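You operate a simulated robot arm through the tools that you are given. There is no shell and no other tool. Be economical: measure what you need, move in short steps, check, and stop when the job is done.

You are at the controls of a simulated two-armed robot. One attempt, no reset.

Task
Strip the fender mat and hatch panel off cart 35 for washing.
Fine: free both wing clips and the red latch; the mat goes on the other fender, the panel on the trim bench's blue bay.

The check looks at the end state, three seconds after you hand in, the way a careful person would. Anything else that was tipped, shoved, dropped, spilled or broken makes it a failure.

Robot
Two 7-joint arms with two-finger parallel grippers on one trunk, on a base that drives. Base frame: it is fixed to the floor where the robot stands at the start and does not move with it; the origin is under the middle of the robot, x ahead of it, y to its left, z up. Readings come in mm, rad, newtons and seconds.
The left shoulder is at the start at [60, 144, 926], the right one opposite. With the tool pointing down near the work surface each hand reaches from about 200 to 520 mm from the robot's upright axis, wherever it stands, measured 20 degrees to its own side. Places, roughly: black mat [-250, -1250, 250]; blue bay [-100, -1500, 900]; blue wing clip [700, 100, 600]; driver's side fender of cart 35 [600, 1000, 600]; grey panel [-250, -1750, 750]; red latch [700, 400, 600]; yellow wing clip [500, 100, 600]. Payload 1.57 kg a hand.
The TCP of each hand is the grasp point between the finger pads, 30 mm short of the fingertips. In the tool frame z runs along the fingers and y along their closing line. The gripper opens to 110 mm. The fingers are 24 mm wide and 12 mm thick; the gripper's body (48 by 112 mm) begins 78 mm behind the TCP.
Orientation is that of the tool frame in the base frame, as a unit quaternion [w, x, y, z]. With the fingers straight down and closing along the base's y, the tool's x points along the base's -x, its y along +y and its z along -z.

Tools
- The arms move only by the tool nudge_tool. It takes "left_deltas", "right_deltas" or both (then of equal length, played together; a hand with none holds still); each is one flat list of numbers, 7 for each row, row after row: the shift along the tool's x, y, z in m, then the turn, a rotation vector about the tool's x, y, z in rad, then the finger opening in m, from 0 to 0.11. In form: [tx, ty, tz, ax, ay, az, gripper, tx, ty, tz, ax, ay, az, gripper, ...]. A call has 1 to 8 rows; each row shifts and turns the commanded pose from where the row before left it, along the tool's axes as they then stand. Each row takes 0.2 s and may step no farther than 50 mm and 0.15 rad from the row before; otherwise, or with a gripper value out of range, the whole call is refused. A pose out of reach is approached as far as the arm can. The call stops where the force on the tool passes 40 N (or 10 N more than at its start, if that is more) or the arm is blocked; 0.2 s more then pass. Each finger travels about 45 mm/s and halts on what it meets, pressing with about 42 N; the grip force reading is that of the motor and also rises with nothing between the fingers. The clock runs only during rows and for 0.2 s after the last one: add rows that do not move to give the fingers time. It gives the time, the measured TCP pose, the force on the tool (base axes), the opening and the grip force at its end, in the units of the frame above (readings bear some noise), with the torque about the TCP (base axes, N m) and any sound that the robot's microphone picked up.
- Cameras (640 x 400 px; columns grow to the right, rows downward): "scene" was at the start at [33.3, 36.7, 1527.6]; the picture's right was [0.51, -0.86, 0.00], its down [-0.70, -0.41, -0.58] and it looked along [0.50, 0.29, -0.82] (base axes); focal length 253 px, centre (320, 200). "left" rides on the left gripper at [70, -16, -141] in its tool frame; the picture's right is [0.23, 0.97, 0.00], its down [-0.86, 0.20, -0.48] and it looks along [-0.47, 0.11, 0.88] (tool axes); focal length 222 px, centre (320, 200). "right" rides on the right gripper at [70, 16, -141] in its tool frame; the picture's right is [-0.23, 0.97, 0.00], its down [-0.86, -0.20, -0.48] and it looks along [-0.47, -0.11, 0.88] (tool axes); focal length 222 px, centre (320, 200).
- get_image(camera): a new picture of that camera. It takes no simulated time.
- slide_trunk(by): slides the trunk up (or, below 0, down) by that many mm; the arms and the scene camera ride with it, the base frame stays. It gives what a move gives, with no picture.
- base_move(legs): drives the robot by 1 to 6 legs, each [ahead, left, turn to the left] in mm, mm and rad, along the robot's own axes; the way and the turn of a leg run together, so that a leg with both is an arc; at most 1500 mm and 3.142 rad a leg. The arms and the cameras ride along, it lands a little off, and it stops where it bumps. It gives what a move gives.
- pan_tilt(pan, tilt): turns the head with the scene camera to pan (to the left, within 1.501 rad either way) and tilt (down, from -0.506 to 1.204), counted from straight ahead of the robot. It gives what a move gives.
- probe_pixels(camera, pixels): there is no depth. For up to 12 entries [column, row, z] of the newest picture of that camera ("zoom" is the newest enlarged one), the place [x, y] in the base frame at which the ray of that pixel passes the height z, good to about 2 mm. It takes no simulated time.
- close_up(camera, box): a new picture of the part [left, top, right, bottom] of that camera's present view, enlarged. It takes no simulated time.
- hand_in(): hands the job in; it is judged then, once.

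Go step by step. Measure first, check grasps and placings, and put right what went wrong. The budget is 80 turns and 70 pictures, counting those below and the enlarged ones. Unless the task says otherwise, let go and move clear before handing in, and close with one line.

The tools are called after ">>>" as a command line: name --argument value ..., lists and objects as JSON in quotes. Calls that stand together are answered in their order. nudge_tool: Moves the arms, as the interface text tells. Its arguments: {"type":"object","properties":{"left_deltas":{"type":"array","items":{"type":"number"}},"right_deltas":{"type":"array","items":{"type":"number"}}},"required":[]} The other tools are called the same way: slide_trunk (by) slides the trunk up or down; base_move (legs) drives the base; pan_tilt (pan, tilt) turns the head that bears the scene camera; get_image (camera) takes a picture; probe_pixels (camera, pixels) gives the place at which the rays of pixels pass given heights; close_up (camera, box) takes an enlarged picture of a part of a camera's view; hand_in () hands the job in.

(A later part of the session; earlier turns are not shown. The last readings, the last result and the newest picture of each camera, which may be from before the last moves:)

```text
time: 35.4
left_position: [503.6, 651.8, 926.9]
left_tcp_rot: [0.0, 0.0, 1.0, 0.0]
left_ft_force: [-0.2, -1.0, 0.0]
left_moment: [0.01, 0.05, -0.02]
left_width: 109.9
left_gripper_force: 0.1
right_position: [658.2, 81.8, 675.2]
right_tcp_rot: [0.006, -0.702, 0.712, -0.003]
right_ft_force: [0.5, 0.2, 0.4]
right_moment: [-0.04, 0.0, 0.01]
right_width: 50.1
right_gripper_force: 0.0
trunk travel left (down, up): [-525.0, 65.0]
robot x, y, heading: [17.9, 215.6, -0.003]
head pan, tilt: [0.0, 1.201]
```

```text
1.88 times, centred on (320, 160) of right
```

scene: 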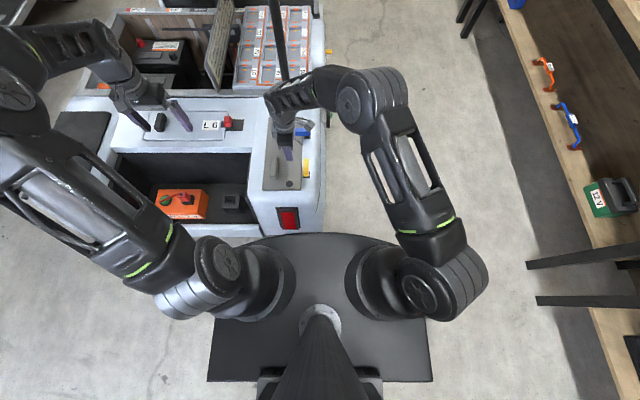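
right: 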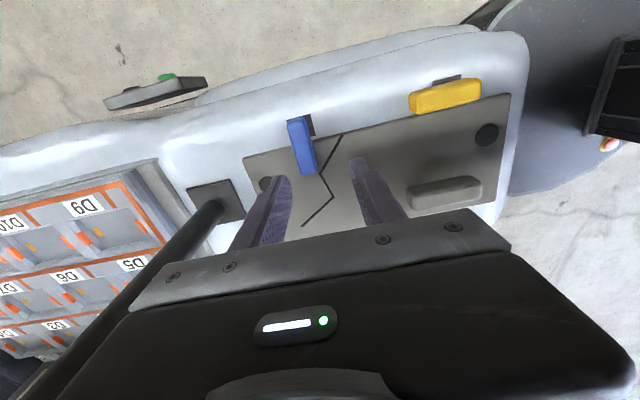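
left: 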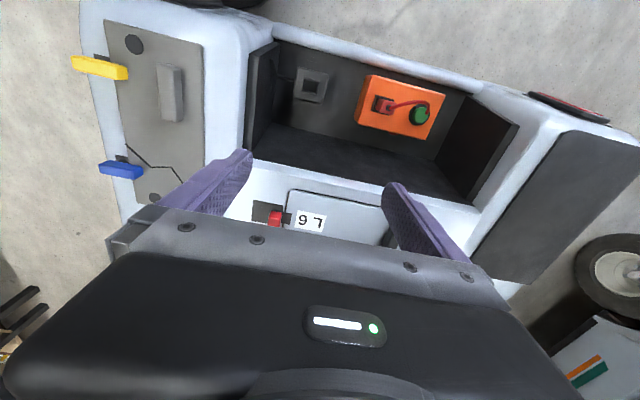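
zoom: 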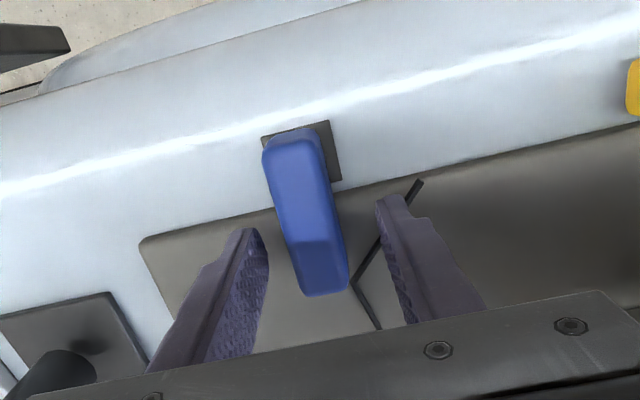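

It straddles the same way as the yellow did. I'll lower 7 mm, close loosely, and turn it clockwise in the same way.

>>> nudge_tool --right_deltas '[0, 0, 0.007, 0, 0, 0, 0.05, 0, 0, 0, 0, 0, 0, 0.026, 0, 0, 0, 0, 0, 0, 0.026, 0, 0, 0, 0, 0, 0, 0.026, 0.0004, -0.0045, 0, 0, 0, 0.149, 0.026, 0.0004, -0.0045, 0, 0, 0, 0.149, 0.026, 0.0004, -0.0045, 0, 0, 0, 0.149, 0.026, 0.0004, -0.0045, 0, 0, 0, 0.149, 0.026]'

>>> nudge_tool --right_deltas '[0.0003, -0.0045, 0, 0, 0, 0.149, 0.026, 0.0003, -0.0045, 0, 0, 0, 0.149, 0.026, 0.0003, -0.0045, 0, 0, 0, 0.149, 0.026, 0.0003, -0.0045, 0, 0, 0, 0.149, 0.026, 0.0003, -0.0045, 0, 0, 0, 0.149, 0.026, 0.0003, -0.0045, 0, 0, 0, 0.149, 0.026, 0.0, -0.003, 0, 0, 0, 0.08, 0.026]'

>>> close_up --camera "right" --box '[150, 60, 490, 260]'

```text
time: 37.2
left_position: [503.6, 651.1, 927.0]
left_tcp_rot: [-0.001, 0.001, 1.0, 0.001]
left_ft_force: [-0.5, 0.1, 0.1]
left_moment: [-0.02, 0.02, 0.03]
left_width: 110.3
left_gripper_force: 0.1
right_position: [676.4, 76.4, 669.7]
right_tcp_rot: [0.007, -0.46, 0.888, -0.001]
right_ft_force: [-0.4, 0.5, -1.5]
right_moment: [0.0, 0.05, -0.01]
right_width: 26.3
right_gripper_force: 0.3
trunk travel left (down, up): [-525.0, 65.0]
robot x, y, heading: [20.8, 215.8, 0.003]
head pan, tilt: [0.0, 1.201]
```

```text
time: 38.8
left_position: [504.6, 651.7, 927.7]
left_tcp_rot: [0.0, 0.001, 1.0, 0.0]
left_ft_force: [-0.2, 0.3, -0.6]
left_moment: [0.0, 0.01, -0.01]
left_width: 110.0
left_gripper_force: 0.1
right_position: [689.6, 51.2, 669.7]
right_tcp_rot: [0.006, 0.008, 1.0, 0.003]
right_ft_force: [-1.0, 2.3, 0.1]
right_moment: [0.04, 0.01, 0.03]
right_width: 27.6
right_gripper_force: 1.4
trunk travel left (down, up): [-525.0, 65.0]
robot x, y, heading: [24.4, 213.6, -0.002]
head pan, tilt: [0.0, 1.201]
```

```text
1.88 times, centred on (320, 160) of right
```

zoom: 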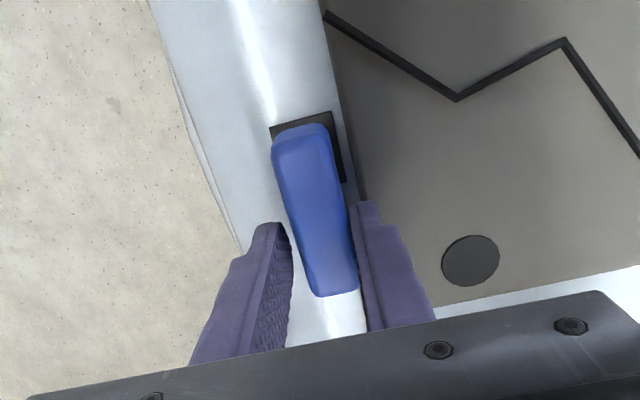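

The blue wing is at about 90° with almost no load. I'll give it a last small push to the stop, then open, rise, and go over the mat's grip bar.

>>> nudge_tool --right_deltas '[0, -0.003, 0, 0, 0, 0, 0.03, 0, -0.003, 0, 0, 0, 0, 0.03, 0, 0.005, 0, 0, 0, 0, 0.06, 0, 0, -0.04, 0, 0, 0, 0.06, 0, 0, -0.04, 0, 0, 0, 0.06, 0.04, 0.02, 0, 0, 0, 0, 0.06, 0.045, 0.02, 0, 0, 0, 0, 0.06, 0.045, 0.02, 0, 0, 0, 0, 0.06]'

>>> nudge_tool --right_deltas '[0.04, 0.03, 0, -0.014, 0, 0, 0.06, 0.03, 0.03, 0, 0, 0, 0, 0.06, 0, 0, 0, 0, 0, 0, 0.06]'

>>> get_image --camera "right"

```text
time: 40.6
left_position: [505.3, 651.8, 927.4]
left_tcp_rot: [0.001, 0.001, 1.0, 0.0]
left_ft_force: [-0.4, 0.4, 0.4]
left_moment: [0.02, 0.0, -0.02]
left_width: 110.0
left_gripper_force: 0.0
right_position: [554.9, 113.6, 749.3]
right_tcp_rot: [0.009, 0.007, 1.0, 0.002]
right_ft_force: [-0.4, 0.9, -0.4]
right_moment: [0.01, -0.01, -0.02]
right_width: 60.2
right_gripper_force: 0.0
trunk travel left (down, up): [-525.0, 65.0]
robot x, y, heading: [18.3, 214.0, 0.004]
head pan, tilt: [0.0, 1.201]
```

```text
time: 41.4
left_position: [504.5, 649.7, 926.4]
left_tcp_rot: [0.0, 0.0, 1.0, 0.0]
left_ft_force: [0.1, 0.3, -0.8]
left_moment: [0.0, -0.02, 0.02]
left_width: 110.1
left_gripper_force: 0.0
right_position: [489.4, 172.3, 746.8]
right_tcp_rot: [0.007, 0.007, 1.0, 0.009]
right_ft_force: [0.1, 0.6, 0.3]
right_moment: [0.0, -0.02, 0.06]
right_width: 60.1
right_gripper_force: 0.1
trunk travel left (down, up): [-525.0, 65.0]
robot x, y, heading: [19.2, 214.3, -0.002]
head pan, tilt: [0.0, 1.201]
```

```text
33 pictures are left
```

right: 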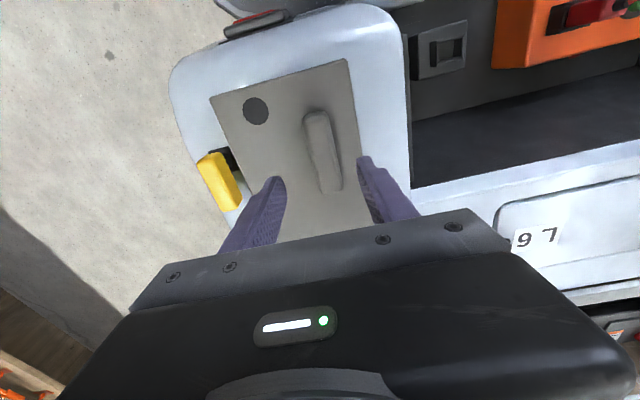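

The bar lies between the fingers from (317,112) to (333,190). I'll measure it.

>>> probe_pixels --camera "right" --pixels '[[317, 112, 655], [333, 188, 655], [305, 120, 655], [329, 118, 655], [320, 180, 655], [343, 178, 655], [211, 96, 633], [347, 59, 633], [320, 193, 640]]'

>>> nudge_tool --right_deltas '[-0.02, 0.0, 0.0, 0.018, 0.014, 0, 0.06, 0, 0, 0.03, 0, 0, 0, 0.06, 0, 0, 0, 0, 0, 0, 0.06]'

>>> get_image --camera "right"

```text
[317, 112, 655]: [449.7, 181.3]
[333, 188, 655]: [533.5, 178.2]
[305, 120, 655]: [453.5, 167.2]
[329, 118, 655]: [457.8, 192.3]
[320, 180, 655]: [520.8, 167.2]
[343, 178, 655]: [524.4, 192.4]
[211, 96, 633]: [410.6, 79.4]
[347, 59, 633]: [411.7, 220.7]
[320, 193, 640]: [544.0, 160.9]
```

```text
time: 42.2
left_position: [505.0, 651.2, 927.9]
left_tcp_rot: [0.0, 0.001, 1.0, 0.0]
left_ft_force: [-0.2, -0.2, 0.3]
left_moment: [-0.04, 0.0, -0.01]
left_width: 109.5
left_gripper_force: 0.0
right_position: [510.2, 172.5, 717.5]
right_tcp_rot: [0.001, 0.007, 1.0, 0.001]
right_ft_force: [0.3, -0.1, 0.2]
right_moment: [-0.03, 0.01, -0.01]
right_width: 60.0
right_gripper_force: 0.1
trunk travel left (down, up): [-525.0, 65.0]
robot x, y, heading: [19.4, 212.1, 0.001]
head pan, tilt: [0.0, 1.201]
```

```text
32 pictures are left
```

right: 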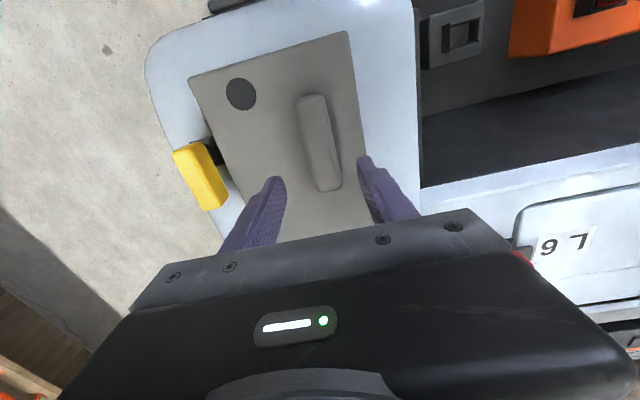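

The bar centre is y≈179.5, 25 mm wide. I'll lower to z≈666 at (516,179) and close.

>>> nudge_tool --right_deltas '[-0.006, 0.007, 0.02, 0, 0, 0, 0.06, 0, 0, 0.03, 0, 0, 0, 0.06, 0, 0, 0, 0, 0, 0, 0.06, 0, 0, 0, 0, 0, 0, 0.02, 0, 0, 0, 0, 0, 0, 0.01, 0, 0, 0, 0, 0, 0, 0.01, 0, 0, 0, 0, 0, 0, 0.01]'

>>> close_up --camera "right" --box '[150, 20, 490, 260]'

```text
time: 43.8
left_position: [504.4, 650.5, 927.0]
left_tcp_rot: [0.0, 0.001, 1.0, 0.0]
left_ft_force: [-0.3, 0.0, -0.1]
left_moment: [-0.02, -0.03, -0.04]
left_width: 109.8
left_gripper_force: 0.1
right_position: [514.4, 177.1, 666.8]
right_tcp_rot: [0.001, 0.007, 1.0, 0.0]
right_ft_force: [1.2, -2.3, 0.8]
right_moment: [-0.35, 0.28, 0.15]
right_width: 28.0
right_gripper_force: 31.2
trunk travel left (down, up): [-525.0, 65.0]
robot x, y, heading: [18.3, 215.0, -0.002]
head pan, tilt: [0.0, 1.201]
```

```text
1.67 times, centred on (320, 140) of right
```

zoom: 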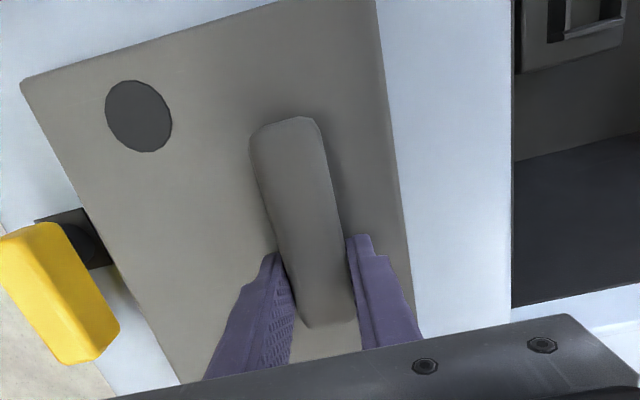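

The bar is gripped at 28 mm. I'll lift slowly and watch how the mat comes, as it has that crack line.

>>> nudge_tool --right_deltas '[0, 0, -0.006, 0, 0, 0, 0.01, 0, 0, -0.008, 0, 0, 0, 0.01, 0, 0, -0.012, 0, 0, 0, 0.01, 0, 0, -0.012, 0, 0, 0, 0.01, 0, 0, -0.012, 0, 0, 0, 0.01, 0, 0, 0, 0, 0, 0, 0.01]'

>>> get_image --camera "scene"

>>> get_image --camera "right"

```text
time: 45.2
left_position: [504.6, 651.3, 927.1]
left_tcp_rot: [0.0, 0.001, 1.0, 0.001]
left_ft_force: [-0.4, 0.3, 1.0]
left_moment: [0.01, 0.01, -0.02]
left_width: 110.2
left_gripper_force: 0.0
right_position: [516.1, 180.1, 717.1]
right_tcp_rot: [0.0, 0.007, 1.0, 0.0]
right_ft_force: [0.4, 0.4, -4.6]
right_moment: [0.11, 0.22, -0.05]
right_width: 27.6
right_gripper_force: 38.3
trunk travel left (down, up): [-525.0, 65.0]
robot x, y, heading: [18.0, 212.8, -0.01]
head pan, tilt: [0.0, 1.201]
```

```text
30 pictures are left
```

scene: 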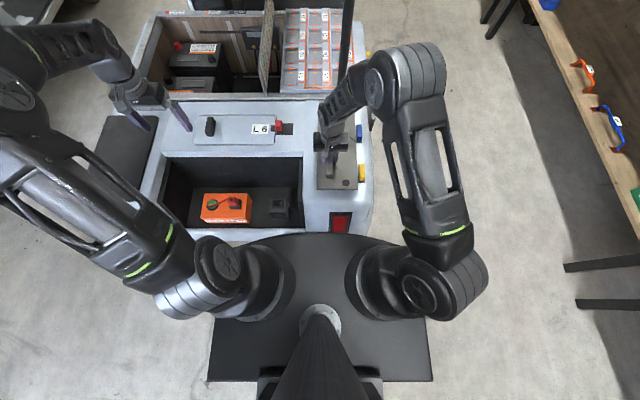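

```text
29 pictures are left
```

right: 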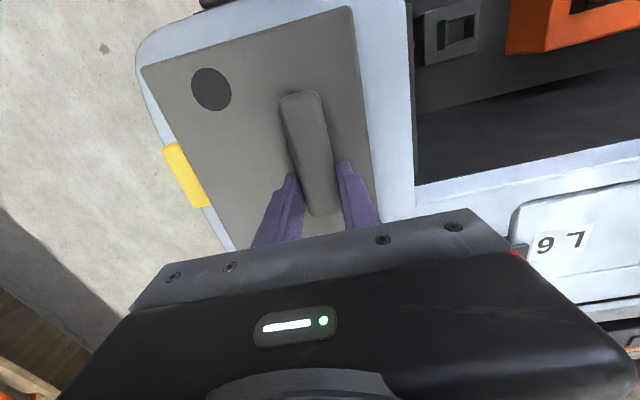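

The whole mat came up level at about 4.6 N. I'll raise it 80 mm more, check it is complete, then drive left about 850 mm over to the driver's fender.

>>> nudge_tool --right_deltas '[0, 0, -0.02, 0, 0, 0, 0.01, 0, 0, -0.02, 0, 0, 0, 0.01, 0.0, 0, -0.02, 0, 0, 0, 0.01, 0.0, 0, -0.02, 0, 0, 0, 0.01, 0.0, 0, 0, 0, 0, 0, 0.01]'

>>> close_up --camera "scene" --box '[180, 90, 400, 250]'

```text
time: 46.4
left_position: [504.6, 652.0, 927.2]
left_tcp_rot: [0.0, 0.001, 1.0, 0.0]
left_ft_force: [-0.2, 0.1, 0.5]
left_moment: [0.0, -0.01, 0.0]
left_width: 110.0
left_gripper_force: 0.0
right_position: [515.5, 180.6, 798.7]
right_tcp_rot: [0.0, 0.007, 1.0, 0.0]
right_ft_force: [0.0, -0.2, -3.8]
right_moment: [0.15, 0.25, 0.02]
right_width: 27.4
right_gripper_force: 38.1
trunk travel left (down, up): [-525.0, 65.0]
robot x, y, heading: [19.5, 212.6, -0.005]
head pan, tilt: [0.0, 1.201]
```

```text
2.50 times, centred on (290, 170) of scene
```

zoom: 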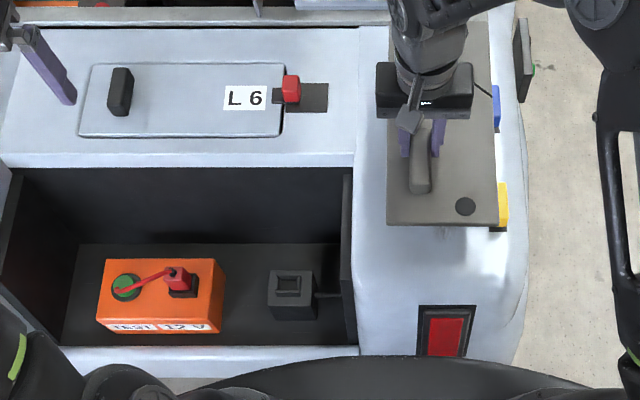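

The mat is in one piece in the hand. I'll drive left most of the way and look at the driver's fender.

>>> base_move --legs '[[0, 700, 0]]'

>>> get_image --camera "scene"

>>> get_image --camera "right"

```text
time: 50.3
left_position: [503.4, 1368.8, 927.6]
left_tcp_rot: [-0.001, -0.001, 1.0, 0.0]
left_ft_force: [0.2, -0.5, 0.7]
left_moment: [-0.03, 0.0, -0.04]
left_width: 110.0
left_gripper_force: 0.1
right_position: [515.4, 896.8, 799.4]
right_tcp_rot: [0.0, 0.005, 1.0, 0.0]
right_ft_force: [0.5, 0.6, -4.7]
right_moment: [0.14, 0.26, -0.01]
right_width: 27.4
right_gripper_force: 38.1
trunk travel left (down, up): [-525.0, 65.0]
robot x, y, heading: [15.4, 930.1, 0.002]
head pan, tilt: [0.0, 1.201]
```

```text
27 pictures are left
```

scene: 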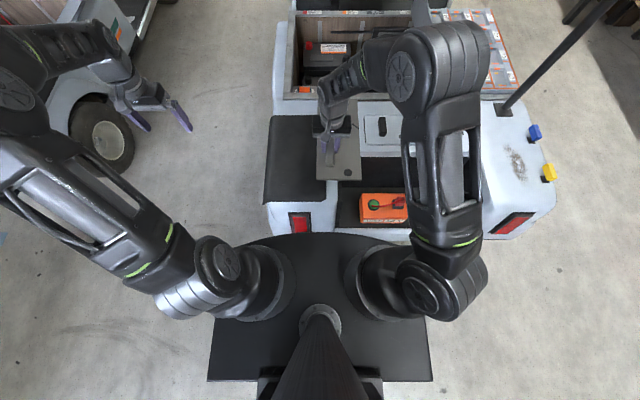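

```text
26 pictures are left
```

right: 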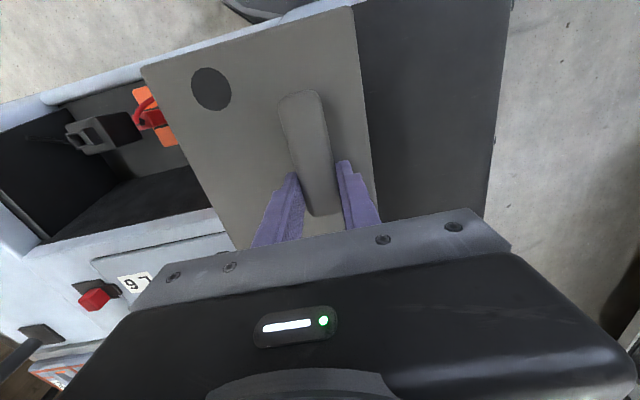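

The dark top of the driver's fender spans about scene (263,203) to (322,116). I'll measure it and the neighbouring cart's clearance.

>>> probe_pixels --camera "scene" --pixels '[[263, 204, 628], [271, 116, 628], [321, 116, 628], [316, 205, 628], [337, 207, 628], [106, 105, 300], [70, 110, 500], [110, 80, 600]]'

>>> probe_pixels --camera "right" --pixels '[[509, 5, 628], [488, 200, 628], [142, 68, 763], [352, 5, 763], [376, 200, 763], [250, 240, 763]]'

>>> close_up --camera "scene" --box '[230, 80, 400, 250]'

```text
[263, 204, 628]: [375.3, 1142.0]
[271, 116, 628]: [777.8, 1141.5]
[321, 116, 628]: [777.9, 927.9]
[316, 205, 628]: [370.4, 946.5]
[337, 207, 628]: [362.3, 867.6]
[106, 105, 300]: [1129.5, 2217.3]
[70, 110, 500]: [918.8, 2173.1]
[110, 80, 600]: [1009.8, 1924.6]
```

```text
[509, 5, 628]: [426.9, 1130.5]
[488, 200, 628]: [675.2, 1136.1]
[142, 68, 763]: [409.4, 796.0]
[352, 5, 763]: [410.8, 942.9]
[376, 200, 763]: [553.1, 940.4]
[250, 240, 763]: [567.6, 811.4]
```

```text
2.35 times, centred on (315, 165) of scene
```

zoom: 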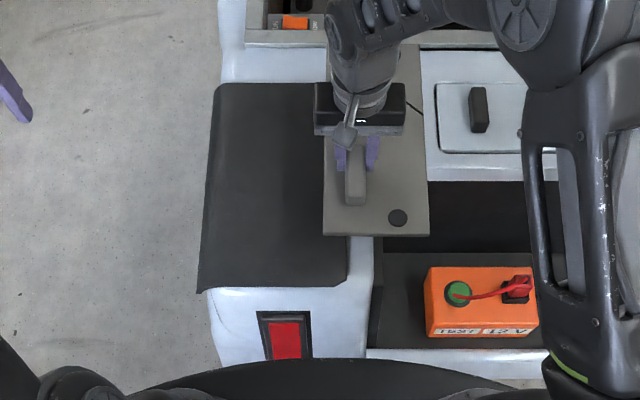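

The dark top is about x 380–778, y 905–1120, and the mat centre must go from y≈870 to ≈1005. I'll shift the hand 135 mm left and lower partway.

>>> nudge_tool --right_deltas '[0, 0.034, 0, 0, 0, 0, 0.01, 0, 0.034, 0, 0, 0, 0, 0.01, 0, 0.034, 0, 0, 0, 0, 0.01, 0, 0.034, 0, 0, 0, 0, 0.01, 0, 0, 0.03, 0, 0, 0, 0.01, 0, 0, 0.03, 0, 0, 0, 0.01, 0, 0, 0.02, 0, 0, 0, 0.01, 0, 0, 0, 0, 0, 0, 0.01]'

>>> get_image --camera "right"

>>> close_up --camera "scene" --box '[230, 80, 400, 250]'

```text
time: 52.1
left_position: [504.1, 1367.1, 927.5]
left_tcp_rot: [0.001, -0.001, 1.0, -0.001]
left_ft_force: [-0.1, -0.8, 0.5]
left_moment: [0.03, 0.0, 0.02]
left_width: 109.9
left_gripper_force: 0.0
right_position: [516.9, 1031.3, 719.8]
right_tcp_rot: [0.001, 0.005, 1.0, 0.001]
right_ft_force: [-0.2, -0.5, -5.0]
right_moment: [0.14, 0.25, -0.02]
right_width: 27.4
right_gripper_force: 38.3
trunk travel left (down, up): [-525.0, 65.0]
robot x, y, heading: [23.1, 929.5, 0.0]
head pan, tilt: [0.0, 1.201]
```

```text
24 pictures are left
```

right: 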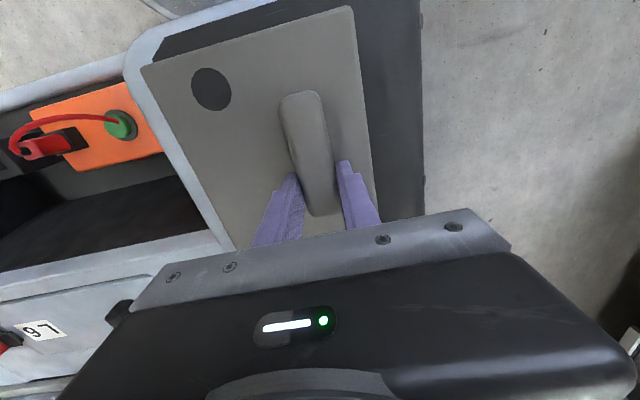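

```text
2.35 times, centred on (315, 165) of scene
```

zoom: 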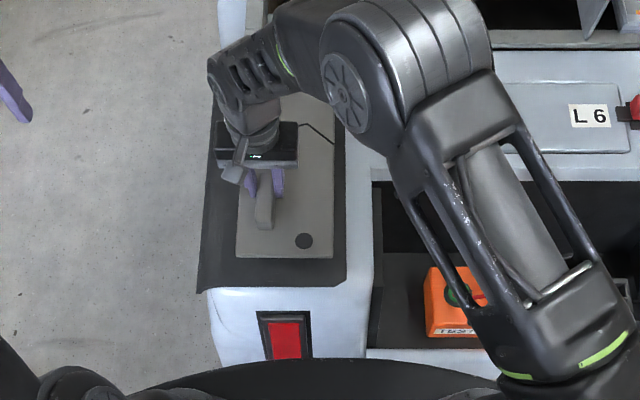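

The mat is over the dark top with a margin on all sides. I'll lower gently until it touches.

>>> nudge_tool --right_deltas '[0, 0, 0.015, 0, 0, 0, 0.01, 0, 0, 0.012, 0, 0, 0, 0.01, 0, 0, 0.008, 0, 0, 0, 0.01, 0, 0, 0.005, 0, 0, 0, 0.01, 0, 0, 0.004, 0, 0, 0, 0.01, 0, 0, 0.003, 0, 0, 0, 0.01, 0, 0, 0, 0, 0, 0, 0.01]'

```text
time: 53.7
left_position: [502.5, 1367.5, 927.9]
left_tcp_rot: [0.002, 0.0, 1.0, 0.0]
left_ft_force: [-0.1, -0.7, 0.4]
left_moment: [-0.01, -0.01, 0.02]
left_width: 109.9
left_gripper_force: 0.1
right_position: [516.5, 1032.9, 675.8]
right_tcp_rot: [0.001, 0.005, 1.0, 0.002]
right_ft_force: [-8.6, -6.0, 23.4]
right_moment: [-0.67, 0.75, 0.04]
right_width: 27.8
right_gripper_force: 38.2
trunk travel left (down, up): [-525.0, 65.0]
robot x, y, heading: [17.6, 927.8, 0.002]
head pan, tilt: [0.0, 1.201]
stopped in row 7 (right hand): the force on the tool passed its limit (the readings are from after the stop); the commanded pose is now the measured one
```

It is in contact, pressing at 23 N. I'll ease up 2 mm, open, and rise straight.

>>> nudge_tool --right_deltas '[0, 0, -0.002, 0, 0, 0, 0.01, 0, 0, 0, 0, 0, 0, 0.035, 0, 0, 0, 0, 0, 0, 0.06, 0, 0, 0, 0, 0, 0, 0.06, 0, 0, -0.03, 0, 0, 0, 0.06, 0, 0, -0.04, 0, 0, 0, 0.06, 0, 0, -0.04, 0, 0, 0, 0.06, 0, 0, -0.03, 0, 0, 0, 0.06]'

>>> get_image --camera "right"

```text
time: 55.5
left_position: [503.4, 1368.6, 927.4]
left_tcp_rot: [0.0, 0.0, 1.0, 0.0]
left_ft_force: [1.3, -0.9, 0.2]
left_moment: [0.01, -0.04, 0.01]
left_width: 109.8
left_gripper_force: 0.1
right_position: [518.6, 1032.3, 819.9]
right_tcp_rot: [0.001, 0.005, 1.0, 0.002]
right_ft_force: [-0.1, 1.1, -0.5]
right_moment: [0.03, -0.03, 0.02]
right_width: 60.1
right_gripper_force: 0.1
trunk travel left (down, up): [-525.0, 65.0]
robot x, y, heading: [21.9, 932.4, 0.0]
head pan, tilt: [0.0, 1.201]
```

```text
22 pictures are left
```

right: 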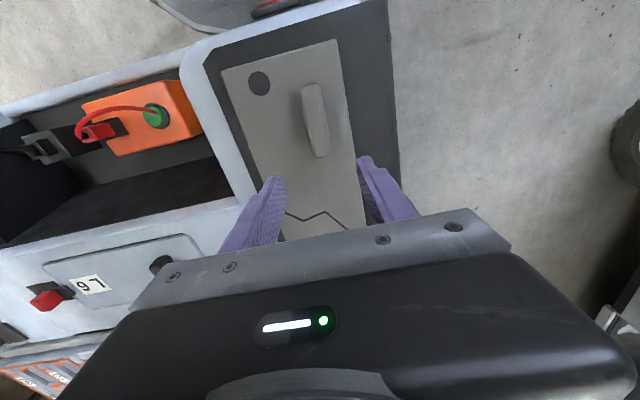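

The mat lies flat on the other fender. Next I'll drive right 400 mm so both arms face the hatch.

>>> base_move --legs '[[0, -400, 0]]'

>>> nudge_tool --right_deltas '[0, -0.05, 0, 0, 0, 0, 0.06, 0, -0.05, 0, 0, 0, 0, 0.06, -0.02, -0.045, 0, 0, 0, 0, 0.06, -0.04, -0.03, 0, 0, 0, 0, 0.06, -0.04, -0.03, 0, 0, 0, 0, 0.06, -0.02, -0.04, 0.02, 0, 0, 0, 0.06, 0, 0, 0.02, 0, 0, 0, 0.06]'

>>> get_image --camera "right"

```text
time: 58.0
left_position: [503.3, 965.1, 928.2]
left_tcp_rot: [0.0, -0.004, 1.0, 0.001]
left_ft_force: [0.4, -0.2, 0.2]
left_moment: [0.02, 0.02, 0.0]
left_width: 110.0
left_gripper_force: 0.1
right_position: [519.0, 628.9, 819.0]
right_tcp_rot: [0.002, 0.002, 1.0, 0.002]
right_ft_force: [-0.2, -0.7, 0.2]
right_moment: [0.04, -0.03, 0.01]
right_width: 59.9
right_gripper_force: 0.0
trunk travel left (down, up): [-525.0, 65.0]
robot x, y, heading: [22.5, 524.6, 0.012]
head pan, tilt: [0.0, 1.201]
```

```text
time: 59.6
left_position: [502.3, 965.0, 927.8]
left_tcp_rot: [0.0, -0.004, 1.0, 0.0]
left_ft_force: [0.5, 0.1, 0.2]
left_moment: [0.02, -0.03, 0.01]
left_width: 110.2
left_gripper_force: 0.1
right_position: [636.1, 384.2, 779.9]
right_tcp_rot: [0.001, 0.002, 1.0, 0.002]
right_ft_force: [0.0, -0.1, 0.3]
right_moment: [-0.01, -0.02, 0.03]
right_width: 59.9
right_gripper_force: 0.1
trunk travel left (down, up): [-525.0, 65.0]
robot x, y, heading: [23.8, 523.6, 0.007]
head pan, tilt: [0.0, 1.201]
```

```text
21 pictures are left
```

right: 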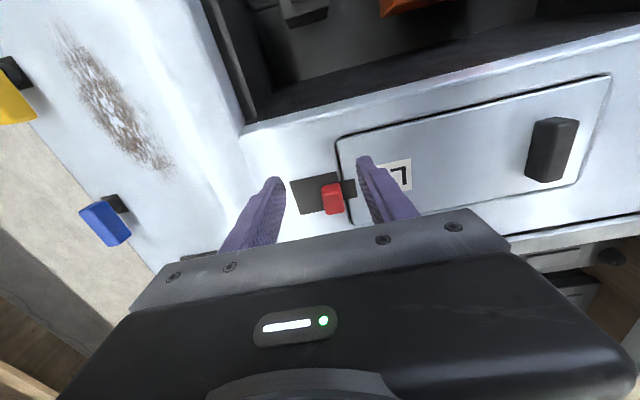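

The latch is at (332,198) and the handle at (552,150). I'll measure here, then move the hand to get a second view for heights.

>>> probe_pixels --camera "right" --pixels '[[331, 191, 630], [331, 191, 660], [555, 125, 640], [555, 125, 680], [337, 140, 630], [609, 75, 630], [349, 223, 630], [578, 184, 630], [291, 183, 630], [321, 213, 630]]'

>>> nudge_tool --right_deltas '[-0.02, -0.01, 0, 0, 0, 0, 0.06, -0.02, 0, 0, 0, 0, 0, 0.06, -0.01, 0, 0.04, 0, 0, 0, 0.06, 0, 0, 0.03, 0, 0, 0, 0.06, 0, 0, 0, 0, 0, 0, 0.06]'

>>> get_image --camera "right"

```text
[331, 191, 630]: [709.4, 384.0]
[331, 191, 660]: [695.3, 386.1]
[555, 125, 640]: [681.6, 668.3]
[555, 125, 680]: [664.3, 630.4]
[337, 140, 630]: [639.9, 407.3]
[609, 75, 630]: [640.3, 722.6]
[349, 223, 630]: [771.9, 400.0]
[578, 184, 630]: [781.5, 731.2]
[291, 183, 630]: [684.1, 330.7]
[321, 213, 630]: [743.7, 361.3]
```

```text
time: 60.8
left_position: [503.5, 965.4, 926.1]
left_tcp_rot: [0.0, -0.003, 1.0, 0.0]
left_ft_force: [0.1, 0.0, -0.5]
left_moment: [-0.03, 0.0, -0.01]
left_width: 110.2
left_gripper_force: 0.1
right_position: [686.9, 375.0, 709.5]
right_tcp_rot: [0.001, 0.002, 1.0, 0.001]
right_ft_force: [0.2, -0.6, 0.2]
right_moment: [0.0, 0.0, 0.01]
right_width: 59.7
right_gripper_force: 0.1
trunk travel left (down, up): [-525.0, 65.0]
robot x, y, heading: [22.1, 522.8, 0.011]
head pan, tilt: [0.0, 1.201]
```

```text
20 pictures are left
```

right: 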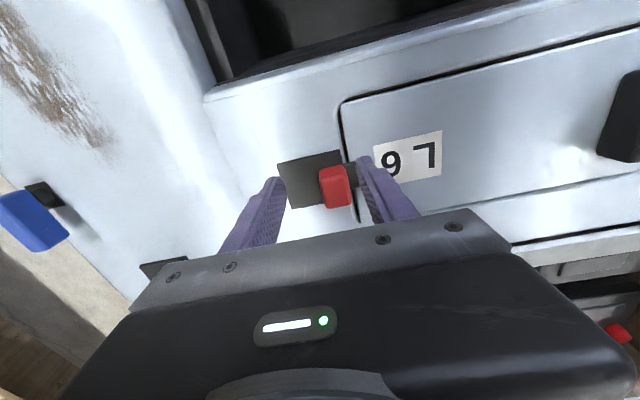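

The hand reaches the latch without tilt. I'll take a close-up and triangulate the heights.

>>> probe_pixels --camera "right" --pixels '[[333, 168, 630], [333, 168, 660], [342, 103, 630], [342, 103, 615], [638, 75, 640], [638, 75, 680], [320, 172, 655], [346, 168, 655], [324, 205, 655], [350, 204, 655], [278, 164, 625]]'

>>> close_up --camera "right" --box '[240, 110, 420, 230]'

```text
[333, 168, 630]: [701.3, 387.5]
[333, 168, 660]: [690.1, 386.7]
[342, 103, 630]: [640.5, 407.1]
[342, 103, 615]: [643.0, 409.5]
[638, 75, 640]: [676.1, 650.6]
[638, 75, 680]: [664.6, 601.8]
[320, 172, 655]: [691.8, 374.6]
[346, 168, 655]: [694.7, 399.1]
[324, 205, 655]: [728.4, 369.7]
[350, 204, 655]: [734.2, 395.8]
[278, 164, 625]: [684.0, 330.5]
```

```text
3.33 times, centred on (330, 170) of right
```

zoom: 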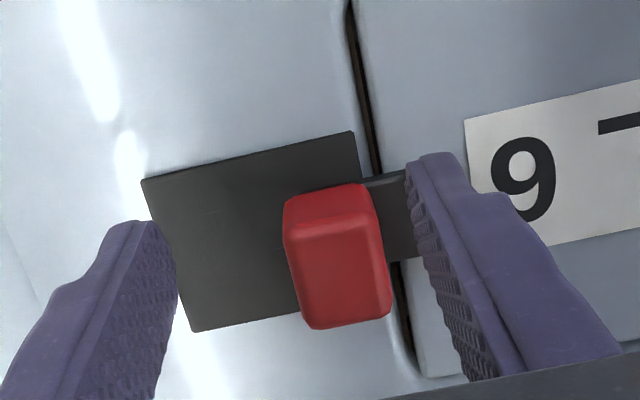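

The panel surface is z≈630 and the knob's centre is about (713,385), with the track running to y≈330. I'll straddle the knob, close loosely, and slide it toward −y.

>>> nudge_tool --right_deltas '[-0.024, 0.009, 0, 0, 0, 0, 0.06, 0, 0, 0.02, 0, 0, 0, 0.06, 0, 0, 0.017, 0, 0, 0, 0.06, 0, 0, 0, 0, 0, 0, 0.06, 0, 0, 0, 0, 0, 0, 0.028, 0, 0, 0, 0, 0, 0, 0.028, 0, 0, 0, 0, 0, 0, 0.028]'

>>> close_up --camera "right" --box '[200, 80, 460, 240]'

```text
time: 62.4
left_position: [502.7, 965.5, 926.5]
left_tcp_rot: [0.001, -0.004, 1.0, 0.0]
left_ft_force: [1.5, -0.6, 0.6]
left_moment: [-0.02, -0.04, -0.02]
left_width: 110.2
left_gripper_force: 0.1
right_position: [708.5, 383.9, 672.2]
right_tcp_rot: [0.002, 0.003, 1.0, 0.002]
right_ft_force: [-0.5, 1.4, 0.0]
right_moment: [-0.03, -0.03, -0.01]
right_width: 28.9
right_gripper_force: 0.7
trunk travel left (down, up): [-525.0, 65.0]
robot x, y, heading: [18.9, 523.6, 0.009]
head pan, tilt: [0.0, 1.201]
```

```text
2.46 times, centred on (330, 160) of right
```

zoom: 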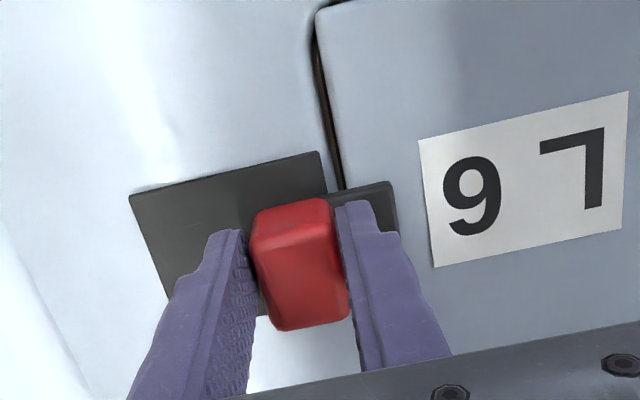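

The fingers straddle the knob with the bolt over the panel edge beneath. I'll slide it toward −y in small steps.

>>> nudge_tool --right_deltas '[0, -0.008, 0, 0, 0, 0, 0.026, 0, -0.008, 0, 0, 0, 0, 0.026, 0, -0.008, 0, 0, 0, 0, 0.026, 0, -0.008, 0, 0, 0, 0, 0.026, 0, -0.006, 0, 0, 0, 0, 0.026, 0, 0, 0, 0, 0, 0, 0.026]'

>>> close_up --camera "right" --box '[200, 80, 460, 240]'

```text
time: 63.6
left_position: [500.6, 967.0, 927.6]
left_tcp_rot: [0.001, -0.005, 1.0, 0.001]
left_ft_force: [0.4, 0.2, 0.2]
left_moment: [-0.01, 0.01, -0.03]
left_width: 109.6
left_gripper_force: 0.1
right_position: [708.0, 361.6, 671.6]
right_tcp_rot: [0.001, -0.001, 1.0, 0.01]
right_ft_force: [1.2, 6.4, 0.0]
right_moment: [-0.35, 0.17, -0.28]
right_width: 28.2
right_gripper_force: 38.3
right hand out of reach, approached as far as the arm can: row 1
trunk travel left (down, up): [-525.0, 65.0]
robot x, y, heading: [21.5, 526.1, 0.01]
head pan, tilt: [0.0, 1.201]
stopped in row 5 (right hand): the force on the tool passed its limit (the readings are from after the stop); the commanded pose is now the measured one
```

```text
2.46 times, centred on (330, 160) of right
```

zoom: 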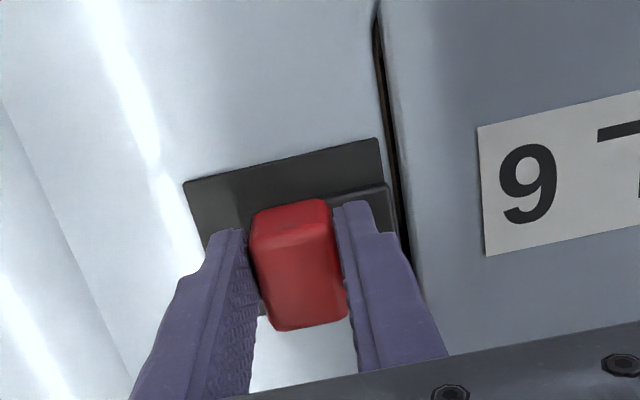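

The bolt end is now clear of the panel gap at zoom (385,190), and the latch is at its stop. I'll open and raise the right hand, then bring the left hand over the handle.

>>> nudge_tool --right_deltas '[0, 0, 0, 0, 0, 0, 0.045, 0, 0, 0, 0, 0, 0, 0.05, 0, 0, -0.04, 0, 0, 0, 0.06, 0.01, 0, -0.04, 0, 0, 0, 0.06, 0.03, 0, -0.03, 0, 0, 0, 0.06, 0.05, 0, 0, 0, 0, 0, 0.06, 0.05, -0.0, 0, 0, 0, 0, 0.06, 0.04, -0.0, 0, 0, 0, 0, 0.06]' --left_deltas '[0, -0.04, 0, 0, 0, 0, 0.08, 0, -0.04, 0, 0, 0, 0, 0.08, -0.02, -0.04, 0.0, 0, 0, 0, 0.08, -0.025, -0.04, 0, 0, 0, 0, 0.08, -0.025, -0.04, 0, 0, 0, 0, 0.08, -0.025, -0.04, 0, 0, 0, 0, 0.08, -0.025, -0.04, 0, 0, 0, 0, 0.08, 0, -0.02, 0.04, 0, 0, 0, 0.08]'

>>> nudge_tool --left_deltas '[0, 0, 0.045, 0, 0, 0, 0.08, 0, 0, 0.045, 0, 0, 0, 0.08, 0, 0, 0, 0, 0, 0, 0.08]'

>>> get_image --camera "left"

```text
time: 65.4
left_position: [623.9, 666.4, 885.6]
left_tcp_rot: [0.0, -0.005, 1.0, -0.001]
left_ft_force: [0.5, -0.3, -0.8]
left_moment: [-0.04, 0.0, 0.02]
left_width: 80.0
left_gripper_force: 0.0
right_position: [579.7, 357.0, 768.6]
right_tcp_rot: [0.003, -0.001, 1.0, 0.01]
right_ft_force: [-0.2, -0.2, 0.3]
right_moment: [-0.01, 0.0, 0.0]
right_width: 60.0
right_gripper_force: 0.1
right hand out of reach, approached as far as the arm can: row 3, 4, 5
trunk travel left (down, up): [-525.0, 65.0]
robot x, y, heading: [24.4, 527.0, 0.012]
head pan, tilt: [0.0, 1.201]
```

```text
time: 66.2
left_position: [626.7, 668.2, 798.3]
left_tcp_rot: [0.0, -0.005, 1.0, 0.0]
left_ft_force: [-0.9, -0.3, -0.2]
left_moment: [-0.01, 0.0, 0.02]
left_width: 80.3
left_gripper_force: 0.0
right_position: [579.8, 358.5, 768.8]
right_tcp_rot: [0.001, 0.0, 1.0, 0.01]
right_ft_force: [0.1, 0.1, 0.4]
right_moment: [0.0, 0.02, -0.01]
right_width: 59.8
right_gripper_force: 0.0
trunk travel left (down, up): [-525.0, 65.0]
robot x, y, heading: [19.0, 523.6, 0.011]
head pan, tilt: [0.0, 1.201]
```

```text
16 pictures are left
```

left: 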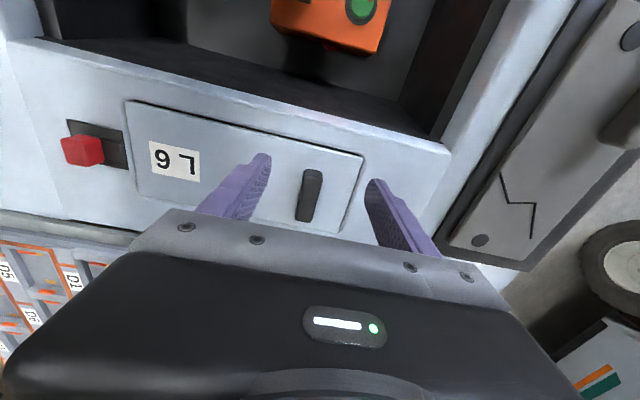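

The handle is at (311,195) between the left fingers, and the latch bolt stops short of the panel. I'll measure the handle.

>>> probe_pixels --camera "left" --pixels '[[315, 172, 665], [306, 218, 665], [300, 195, 665], [322, 197, 665], [311, 195, 665], [311, 195, 640], [126, 101, 630], [363, 157, 630], [342, 234, 630], [138, 192, 630]]'

>>> nudge_tool --left_deltas '[-0.03, -0.005, 0.03, 0, 0, 0, 0.07, -0.03, 0, 0.03, 0, 0, 0, 0.07, 0, 0, 0, 0, 0, 0, 0.07]'

>>> close_up --camera "left" --box '[200, 90, 440, 240]'

```text
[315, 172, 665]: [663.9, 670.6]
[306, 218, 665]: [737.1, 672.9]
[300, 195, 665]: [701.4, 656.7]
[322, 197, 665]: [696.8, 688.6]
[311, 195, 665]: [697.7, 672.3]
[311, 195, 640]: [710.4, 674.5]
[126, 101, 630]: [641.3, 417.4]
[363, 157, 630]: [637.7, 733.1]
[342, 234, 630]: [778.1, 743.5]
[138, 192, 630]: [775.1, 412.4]
```

```text
time: 67.0
left_position: [682.5, 665.7, 737.1]
left_tcp_rot: [0.0, -0.005, 1.0, -0.001]
left_ft_force: [0.4, 0.1, -0.5]
left_moment: [0.04, 0.0, -0.02]
left_width: 70.2
left_gripper_force: 0.1
right_position: [580.0, 357.4, 768.5]
right_tcp_rot: [0.001, -0.001, 1.0, 0.01]
right_ft_force: [-0.5, -0.3, -0.6]
right_moment: [0.0, 0.0, 0.04]
right_width: 60.3
right_gripper_force: 0.1
trunk travel left (down, up): [-525.0, 65.0]
robot x, y, heading: [21.4, 525.5, 0.01]
head pan, tilt: [0.0, 1.201]
```

```text
2.67 times, centred on (320, 165) of left
```

zoom: 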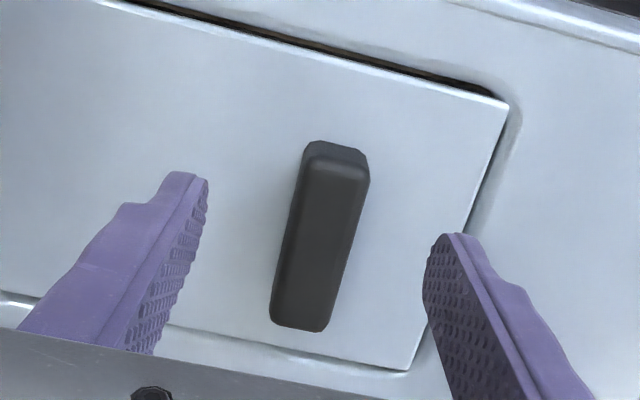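

The handle is centred between the fingers, about (705,669). I'll go forward 20 mm, lower to z≈667, and close.

>>> nudge_tool --left_deltas '[-0.02, 0.003, 0.02, 0, 0, 0, 0.07, 0, 0, 0.03, 0, 0, 0, 0.07, 0, 0, 0.019, 0, 0, 0, 0.07, 0, 0, 0, 0, 0, 0, 0.04, 0, 0, 0, 0, 0, 0, 0.02, 0, 0, 0, 0, 0, 0, 0.01, 0, 0, 0, 0, 0, 0, 0.01]'

>>> close_up --camera "left" --box '[200, 90, 440, 240]'

```text
time: 68.6
left_position: [703.3, 667.7, 667.1]
left_tcp_rot: [0.0, -0.005, 1.0, 0.001]
left_ft_force: [-0.6, 6.0, 0.3]
left_moment: [0.15, -0.18, -0.39]
left_width: 27.7
left_gripper_force: 24.6
right_position: [579.4, 359.3, 769.1]
right_tcp_rot: [0.001, -0.001, 1.0, 0.008]
right_ft_force: [-0.5, 0.1, -0.9]
right_moment: [-0.01, -0.03, 0.02]
right_width: 60.0
right_gripper_force: 0.0
trunk travel left (down, up): [-525.0, 65.0]
robot x, y, heading: [23.1, 525.2, 0.009]
head pan, tilt: [0.0, 1.201]
```

```text
2.67 times, centred on (320, 165) of left
```

zoom: 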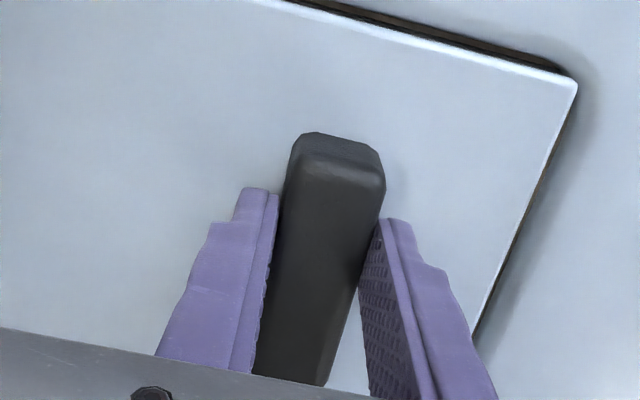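

The handle is gripped. I'll lift a few millimetres at a time and watch the force, in case the far edge is hooked.

>>> nudge_tool --left_deltas '[0, 0, 0, 0, 0, 0, 0.01, 0, 0, -0.004, 0, 0, 0, 0.01, 0, 0, -0.006, 0, 0, 0, 0.01, 0, 0, -0.01, 0, 0, 0, 0.01, 0, 0, -0.01, 0, 0, 0, 0.01, 0, 0, -0.01, 0, 0, 0, 0.01, 0, 0, 0, 0, 0, 0, 0.01]'

>>> get_image --camera "left"

```text
time: 70.2
left_position: [703.9, 665.6, 708.6]
left_tcp_rot: [0.0, -0.006, 1.0, 0.0]
left_ft_force: [-0.7, 0.6, -3.9]
left_moment: [0.3, 0.01, 0.0]
left_width: 27.7
left_gripper_force: 37.9
right_position: [579.6, 357.8, 768.4]
right_tcp_rot: [0.001, -0.002, 1.0, 0.01]
right_ft_force: [0.8, -0.4, 0.1]
right_moment: [0.02, -0.01, 0.01]
right_width: 60.0
right_gripper_force: 0.0
trunk travel left (down, up): [-525.0, 65.0]
robot x, y, heading: [20.0, 526.8, 0.011]
head pan, tilt: [0.0, 1.201]
```

```text
13 pictures are left
```

left: 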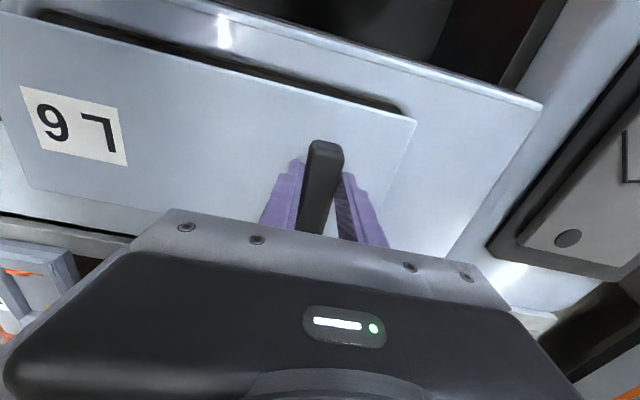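

The panel is free and level in the left hand at about 4 N. I'll raise it and draw it back toward the robot for the drive to the bench.

>>> nudge_tool --left_deltas '[0, 0, -0.03, 0, 0, 0, 0.01, 0, 0, -0.035, 0, 0, 0, 0.01, 0.02, 0, -0.035, 0, 0, 0, 0.01, 0.025, 0, -0.035, 0, 0, 0, 0.01, 0.025, 0, -0.035, 0, 0, 0, 0.01, 0.025, 0, -0.035, 0, 0, 0, 0.01, 0.025, 0, -0.035, 0, 0, 0, 0.01, 0.025, 0, -0.035, 0, 0, 0, 0.01]' --right_deltas '[0.03, 0, 0, 0, 0, 0, 0.06, 0.03, 0, 0, 0, 0, 0, 0.06, 0.03, 0, 0, 0, 0, 0, 0.06, 0.02, -0.02, 0, 0, 0, 0, 0.06, 0.02, -0.02, 0, 0, 0, 0, 0.06, 0.0, -0.03, 0, 0, 0, 0, 0.06, 0.0, -0.03, 0, 0, 0, 0, 0.06, 0, -0.02, 0, 0, 0, 0, 0.06]'

>>> slide_trunk --by 60

>>> pan_tilt --pan -1.2 --tilt 0.6

>>> get_image --camera "scene"

```text
time: 72.0
left_position: [559.2, 666.3, 984.6]
left_tcp_rot: [-0.001, -0.005, 1.0, 0.0]
left_ft_force: [-1.0, -0.9, -3.4]
left_moment: [0.33, 0.04, -0.02]
left_width: 27.6
left_gripper_force: 37.9
right_position: [448.9, 238.6, 766.8]
right_tcp_rot: [0.0, -0.001, 1.0, 0.01]
right_ft_force: [-0.4, 0.5, 0.4]
right_moment: [0.02, -0.01, -0.01]
right_width: 60.2
right_gripper_force: 0.0
trunk travel left (down, up): [-525.0, 65.0]
robot x, y, heading: [20.9, 524.8, 0.01]
head pan, tilt: [0.0, 1.201]
```

```text
time: 73.0
left_position: [560.7, 666.4, 1043.4]
left_tcp_rot: [-0.001, -0.004, 1.0, 0.0]
left_ft_force: [-0.6, -0.3, -2.7]
left_moment: [0.3, 0.07, -0.01]
left_width: 27.8
left_gripper_force: 38.1
right_position: [449.4, 238.4, 828.0]
right_tcp_rot: [0.002, 0.0, 1.0, 0.01]
right_ft_force: [-0.1, -0.2, -0.9]
right_moment: [0.0, 0.0, 0.01]
right_width: 60.1
right_gripper_force: 0.0
trunk travel left (down, up): [-585.0, 5.0]
robot x, y, heading: [19.2, 525.3, 0.016]
head pan, tilt: [0.0, 1.201]
```

```text
time: 74.4
left_position: [560.6, 666.2, 1043.7]
left_tcp_rot: [0.0, -0.005, 1.0, 0.0]
left_ft_force: [0.5, 0.0, -4.5]
left_moment: [0.25, 0.02, -0.03]
left_width: 27.5
left_gripper_force: 38.0
right_position: [448.6, 240.2, 829.0]
right_tcp_rot: [0.001, -0.001, 1.0, 0.01]
right_ft_force: [0.2, -0.5, 0.2]
right_moment: [0.04, -0.04, 0.01]
right_width: 59.9
right_gripper_force: 0.1
trunk travel left (down, up): [-585.0, 5.0]
robot x, y, heading: [20.3, 525.3, 0.008]
head pan, tilt: [-1.201, 0.6]
```

```text
12 pictures are left
```

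scene: 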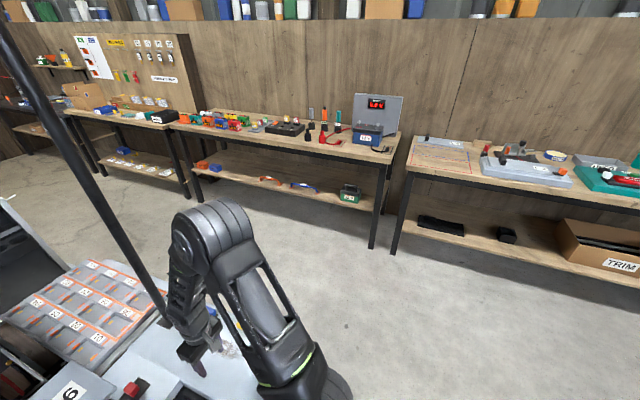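

The floor toward the trim bench is clear, and the bench's left part holds the bays. I'll back 60 mm, drive right 950 mm, and turn to face the bench.

>>> base_move --legs '[[-60, 0, 0], [0, -950, 0], [0, 0, -1.571]]'

>>> pan_tilt --pan 0.0 --tilt 0.6

>>> get_image --camera "scene"

```text
time: 83.7
left_position: [110.9, -955.3, 1043.7]
left_tcp_rot: [0.0, 0.704, 0.71, 0.0]
left_ft_force: [0.1, 0.5, -3.7]
left_moment: [0.04, -0.28, -0.01]
left_width: 27.6
left_gripper_force: 38.1
right_position: [-316.8, -844.3, 828.5]
right_tcp_rot: [0.007, 0.707, 0.707, 0.006]
right_ft_force: [0.3, -0.5, 0.2]
right_moment: [-0.01, -0.02, -0.02]
right_width: 60.1
right_gripper_force: 0.1
trunk travel left (down, up): [-585.0, 5.0]
robot x, y, heading: [-27.9, -417.0, -1.564]
head pan, tilt: [-1.201, 0.6]
```

```text
time: 85.1
left_position: [111.3, -956.5, 1044.1]
left_tcp_rot: [-0.001, 0.704, 0.71, 0.001]
left_ft_force: [-0.3, -0.5, -3.1]
left_moment: [0.06, -0.3, -0.01]
left_width: 27.5
left_gripper_force: 38.2
right_position: [-316.0, -843.8, 827.4]
right_tcp_rot: [0.007, 0.708, 0.706, 0.006]
right_ft_force: [-0.1, 0.0, -0.8]
right_moment: [0.02, 0.01, 0.02]
right_width: 59.7
right_gripper_force: 0.0
trunk travel left (down, up): [-585.0, 5.0]
robot x, y, heading: [-26.8, -417.6, -1.559]
head pan, tilt: [0.0, 0.6]
```

```text
11 pictures are left
```

scene: 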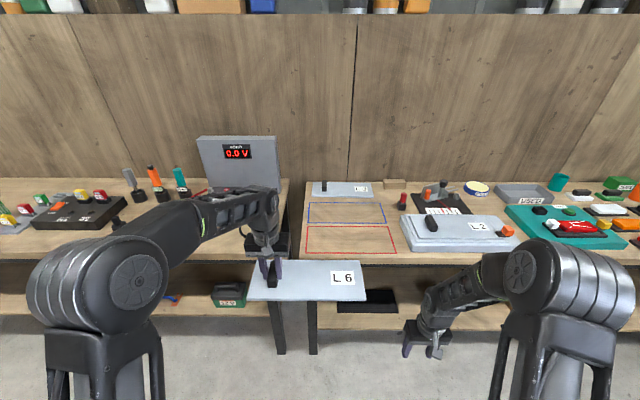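

The blue bay is at (307–386, 202–222). The panel is level, with its handle on the left, like L3. I'll measure the bay at several heights.

>>> probe_pixels --camera "scene" --pixels '[[308, 202, 900], [381, 202, 900], [386, 222, 900], [307, 222, 900], [308, 202, 860], [381, 202, 860], [386, 222, 860], [307, 222, 860], [305, 254, 900], [305, 254, 860], [330, 300, 400], [405, 193, 860]]'

```text
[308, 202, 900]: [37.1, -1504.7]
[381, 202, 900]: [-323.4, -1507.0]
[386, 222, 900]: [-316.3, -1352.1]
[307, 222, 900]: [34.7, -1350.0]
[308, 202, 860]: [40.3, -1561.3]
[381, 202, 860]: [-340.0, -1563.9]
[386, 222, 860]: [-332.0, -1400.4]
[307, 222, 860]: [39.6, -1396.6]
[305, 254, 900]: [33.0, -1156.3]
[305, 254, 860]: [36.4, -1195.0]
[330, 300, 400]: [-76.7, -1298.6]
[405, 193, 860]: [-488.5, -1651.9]
```

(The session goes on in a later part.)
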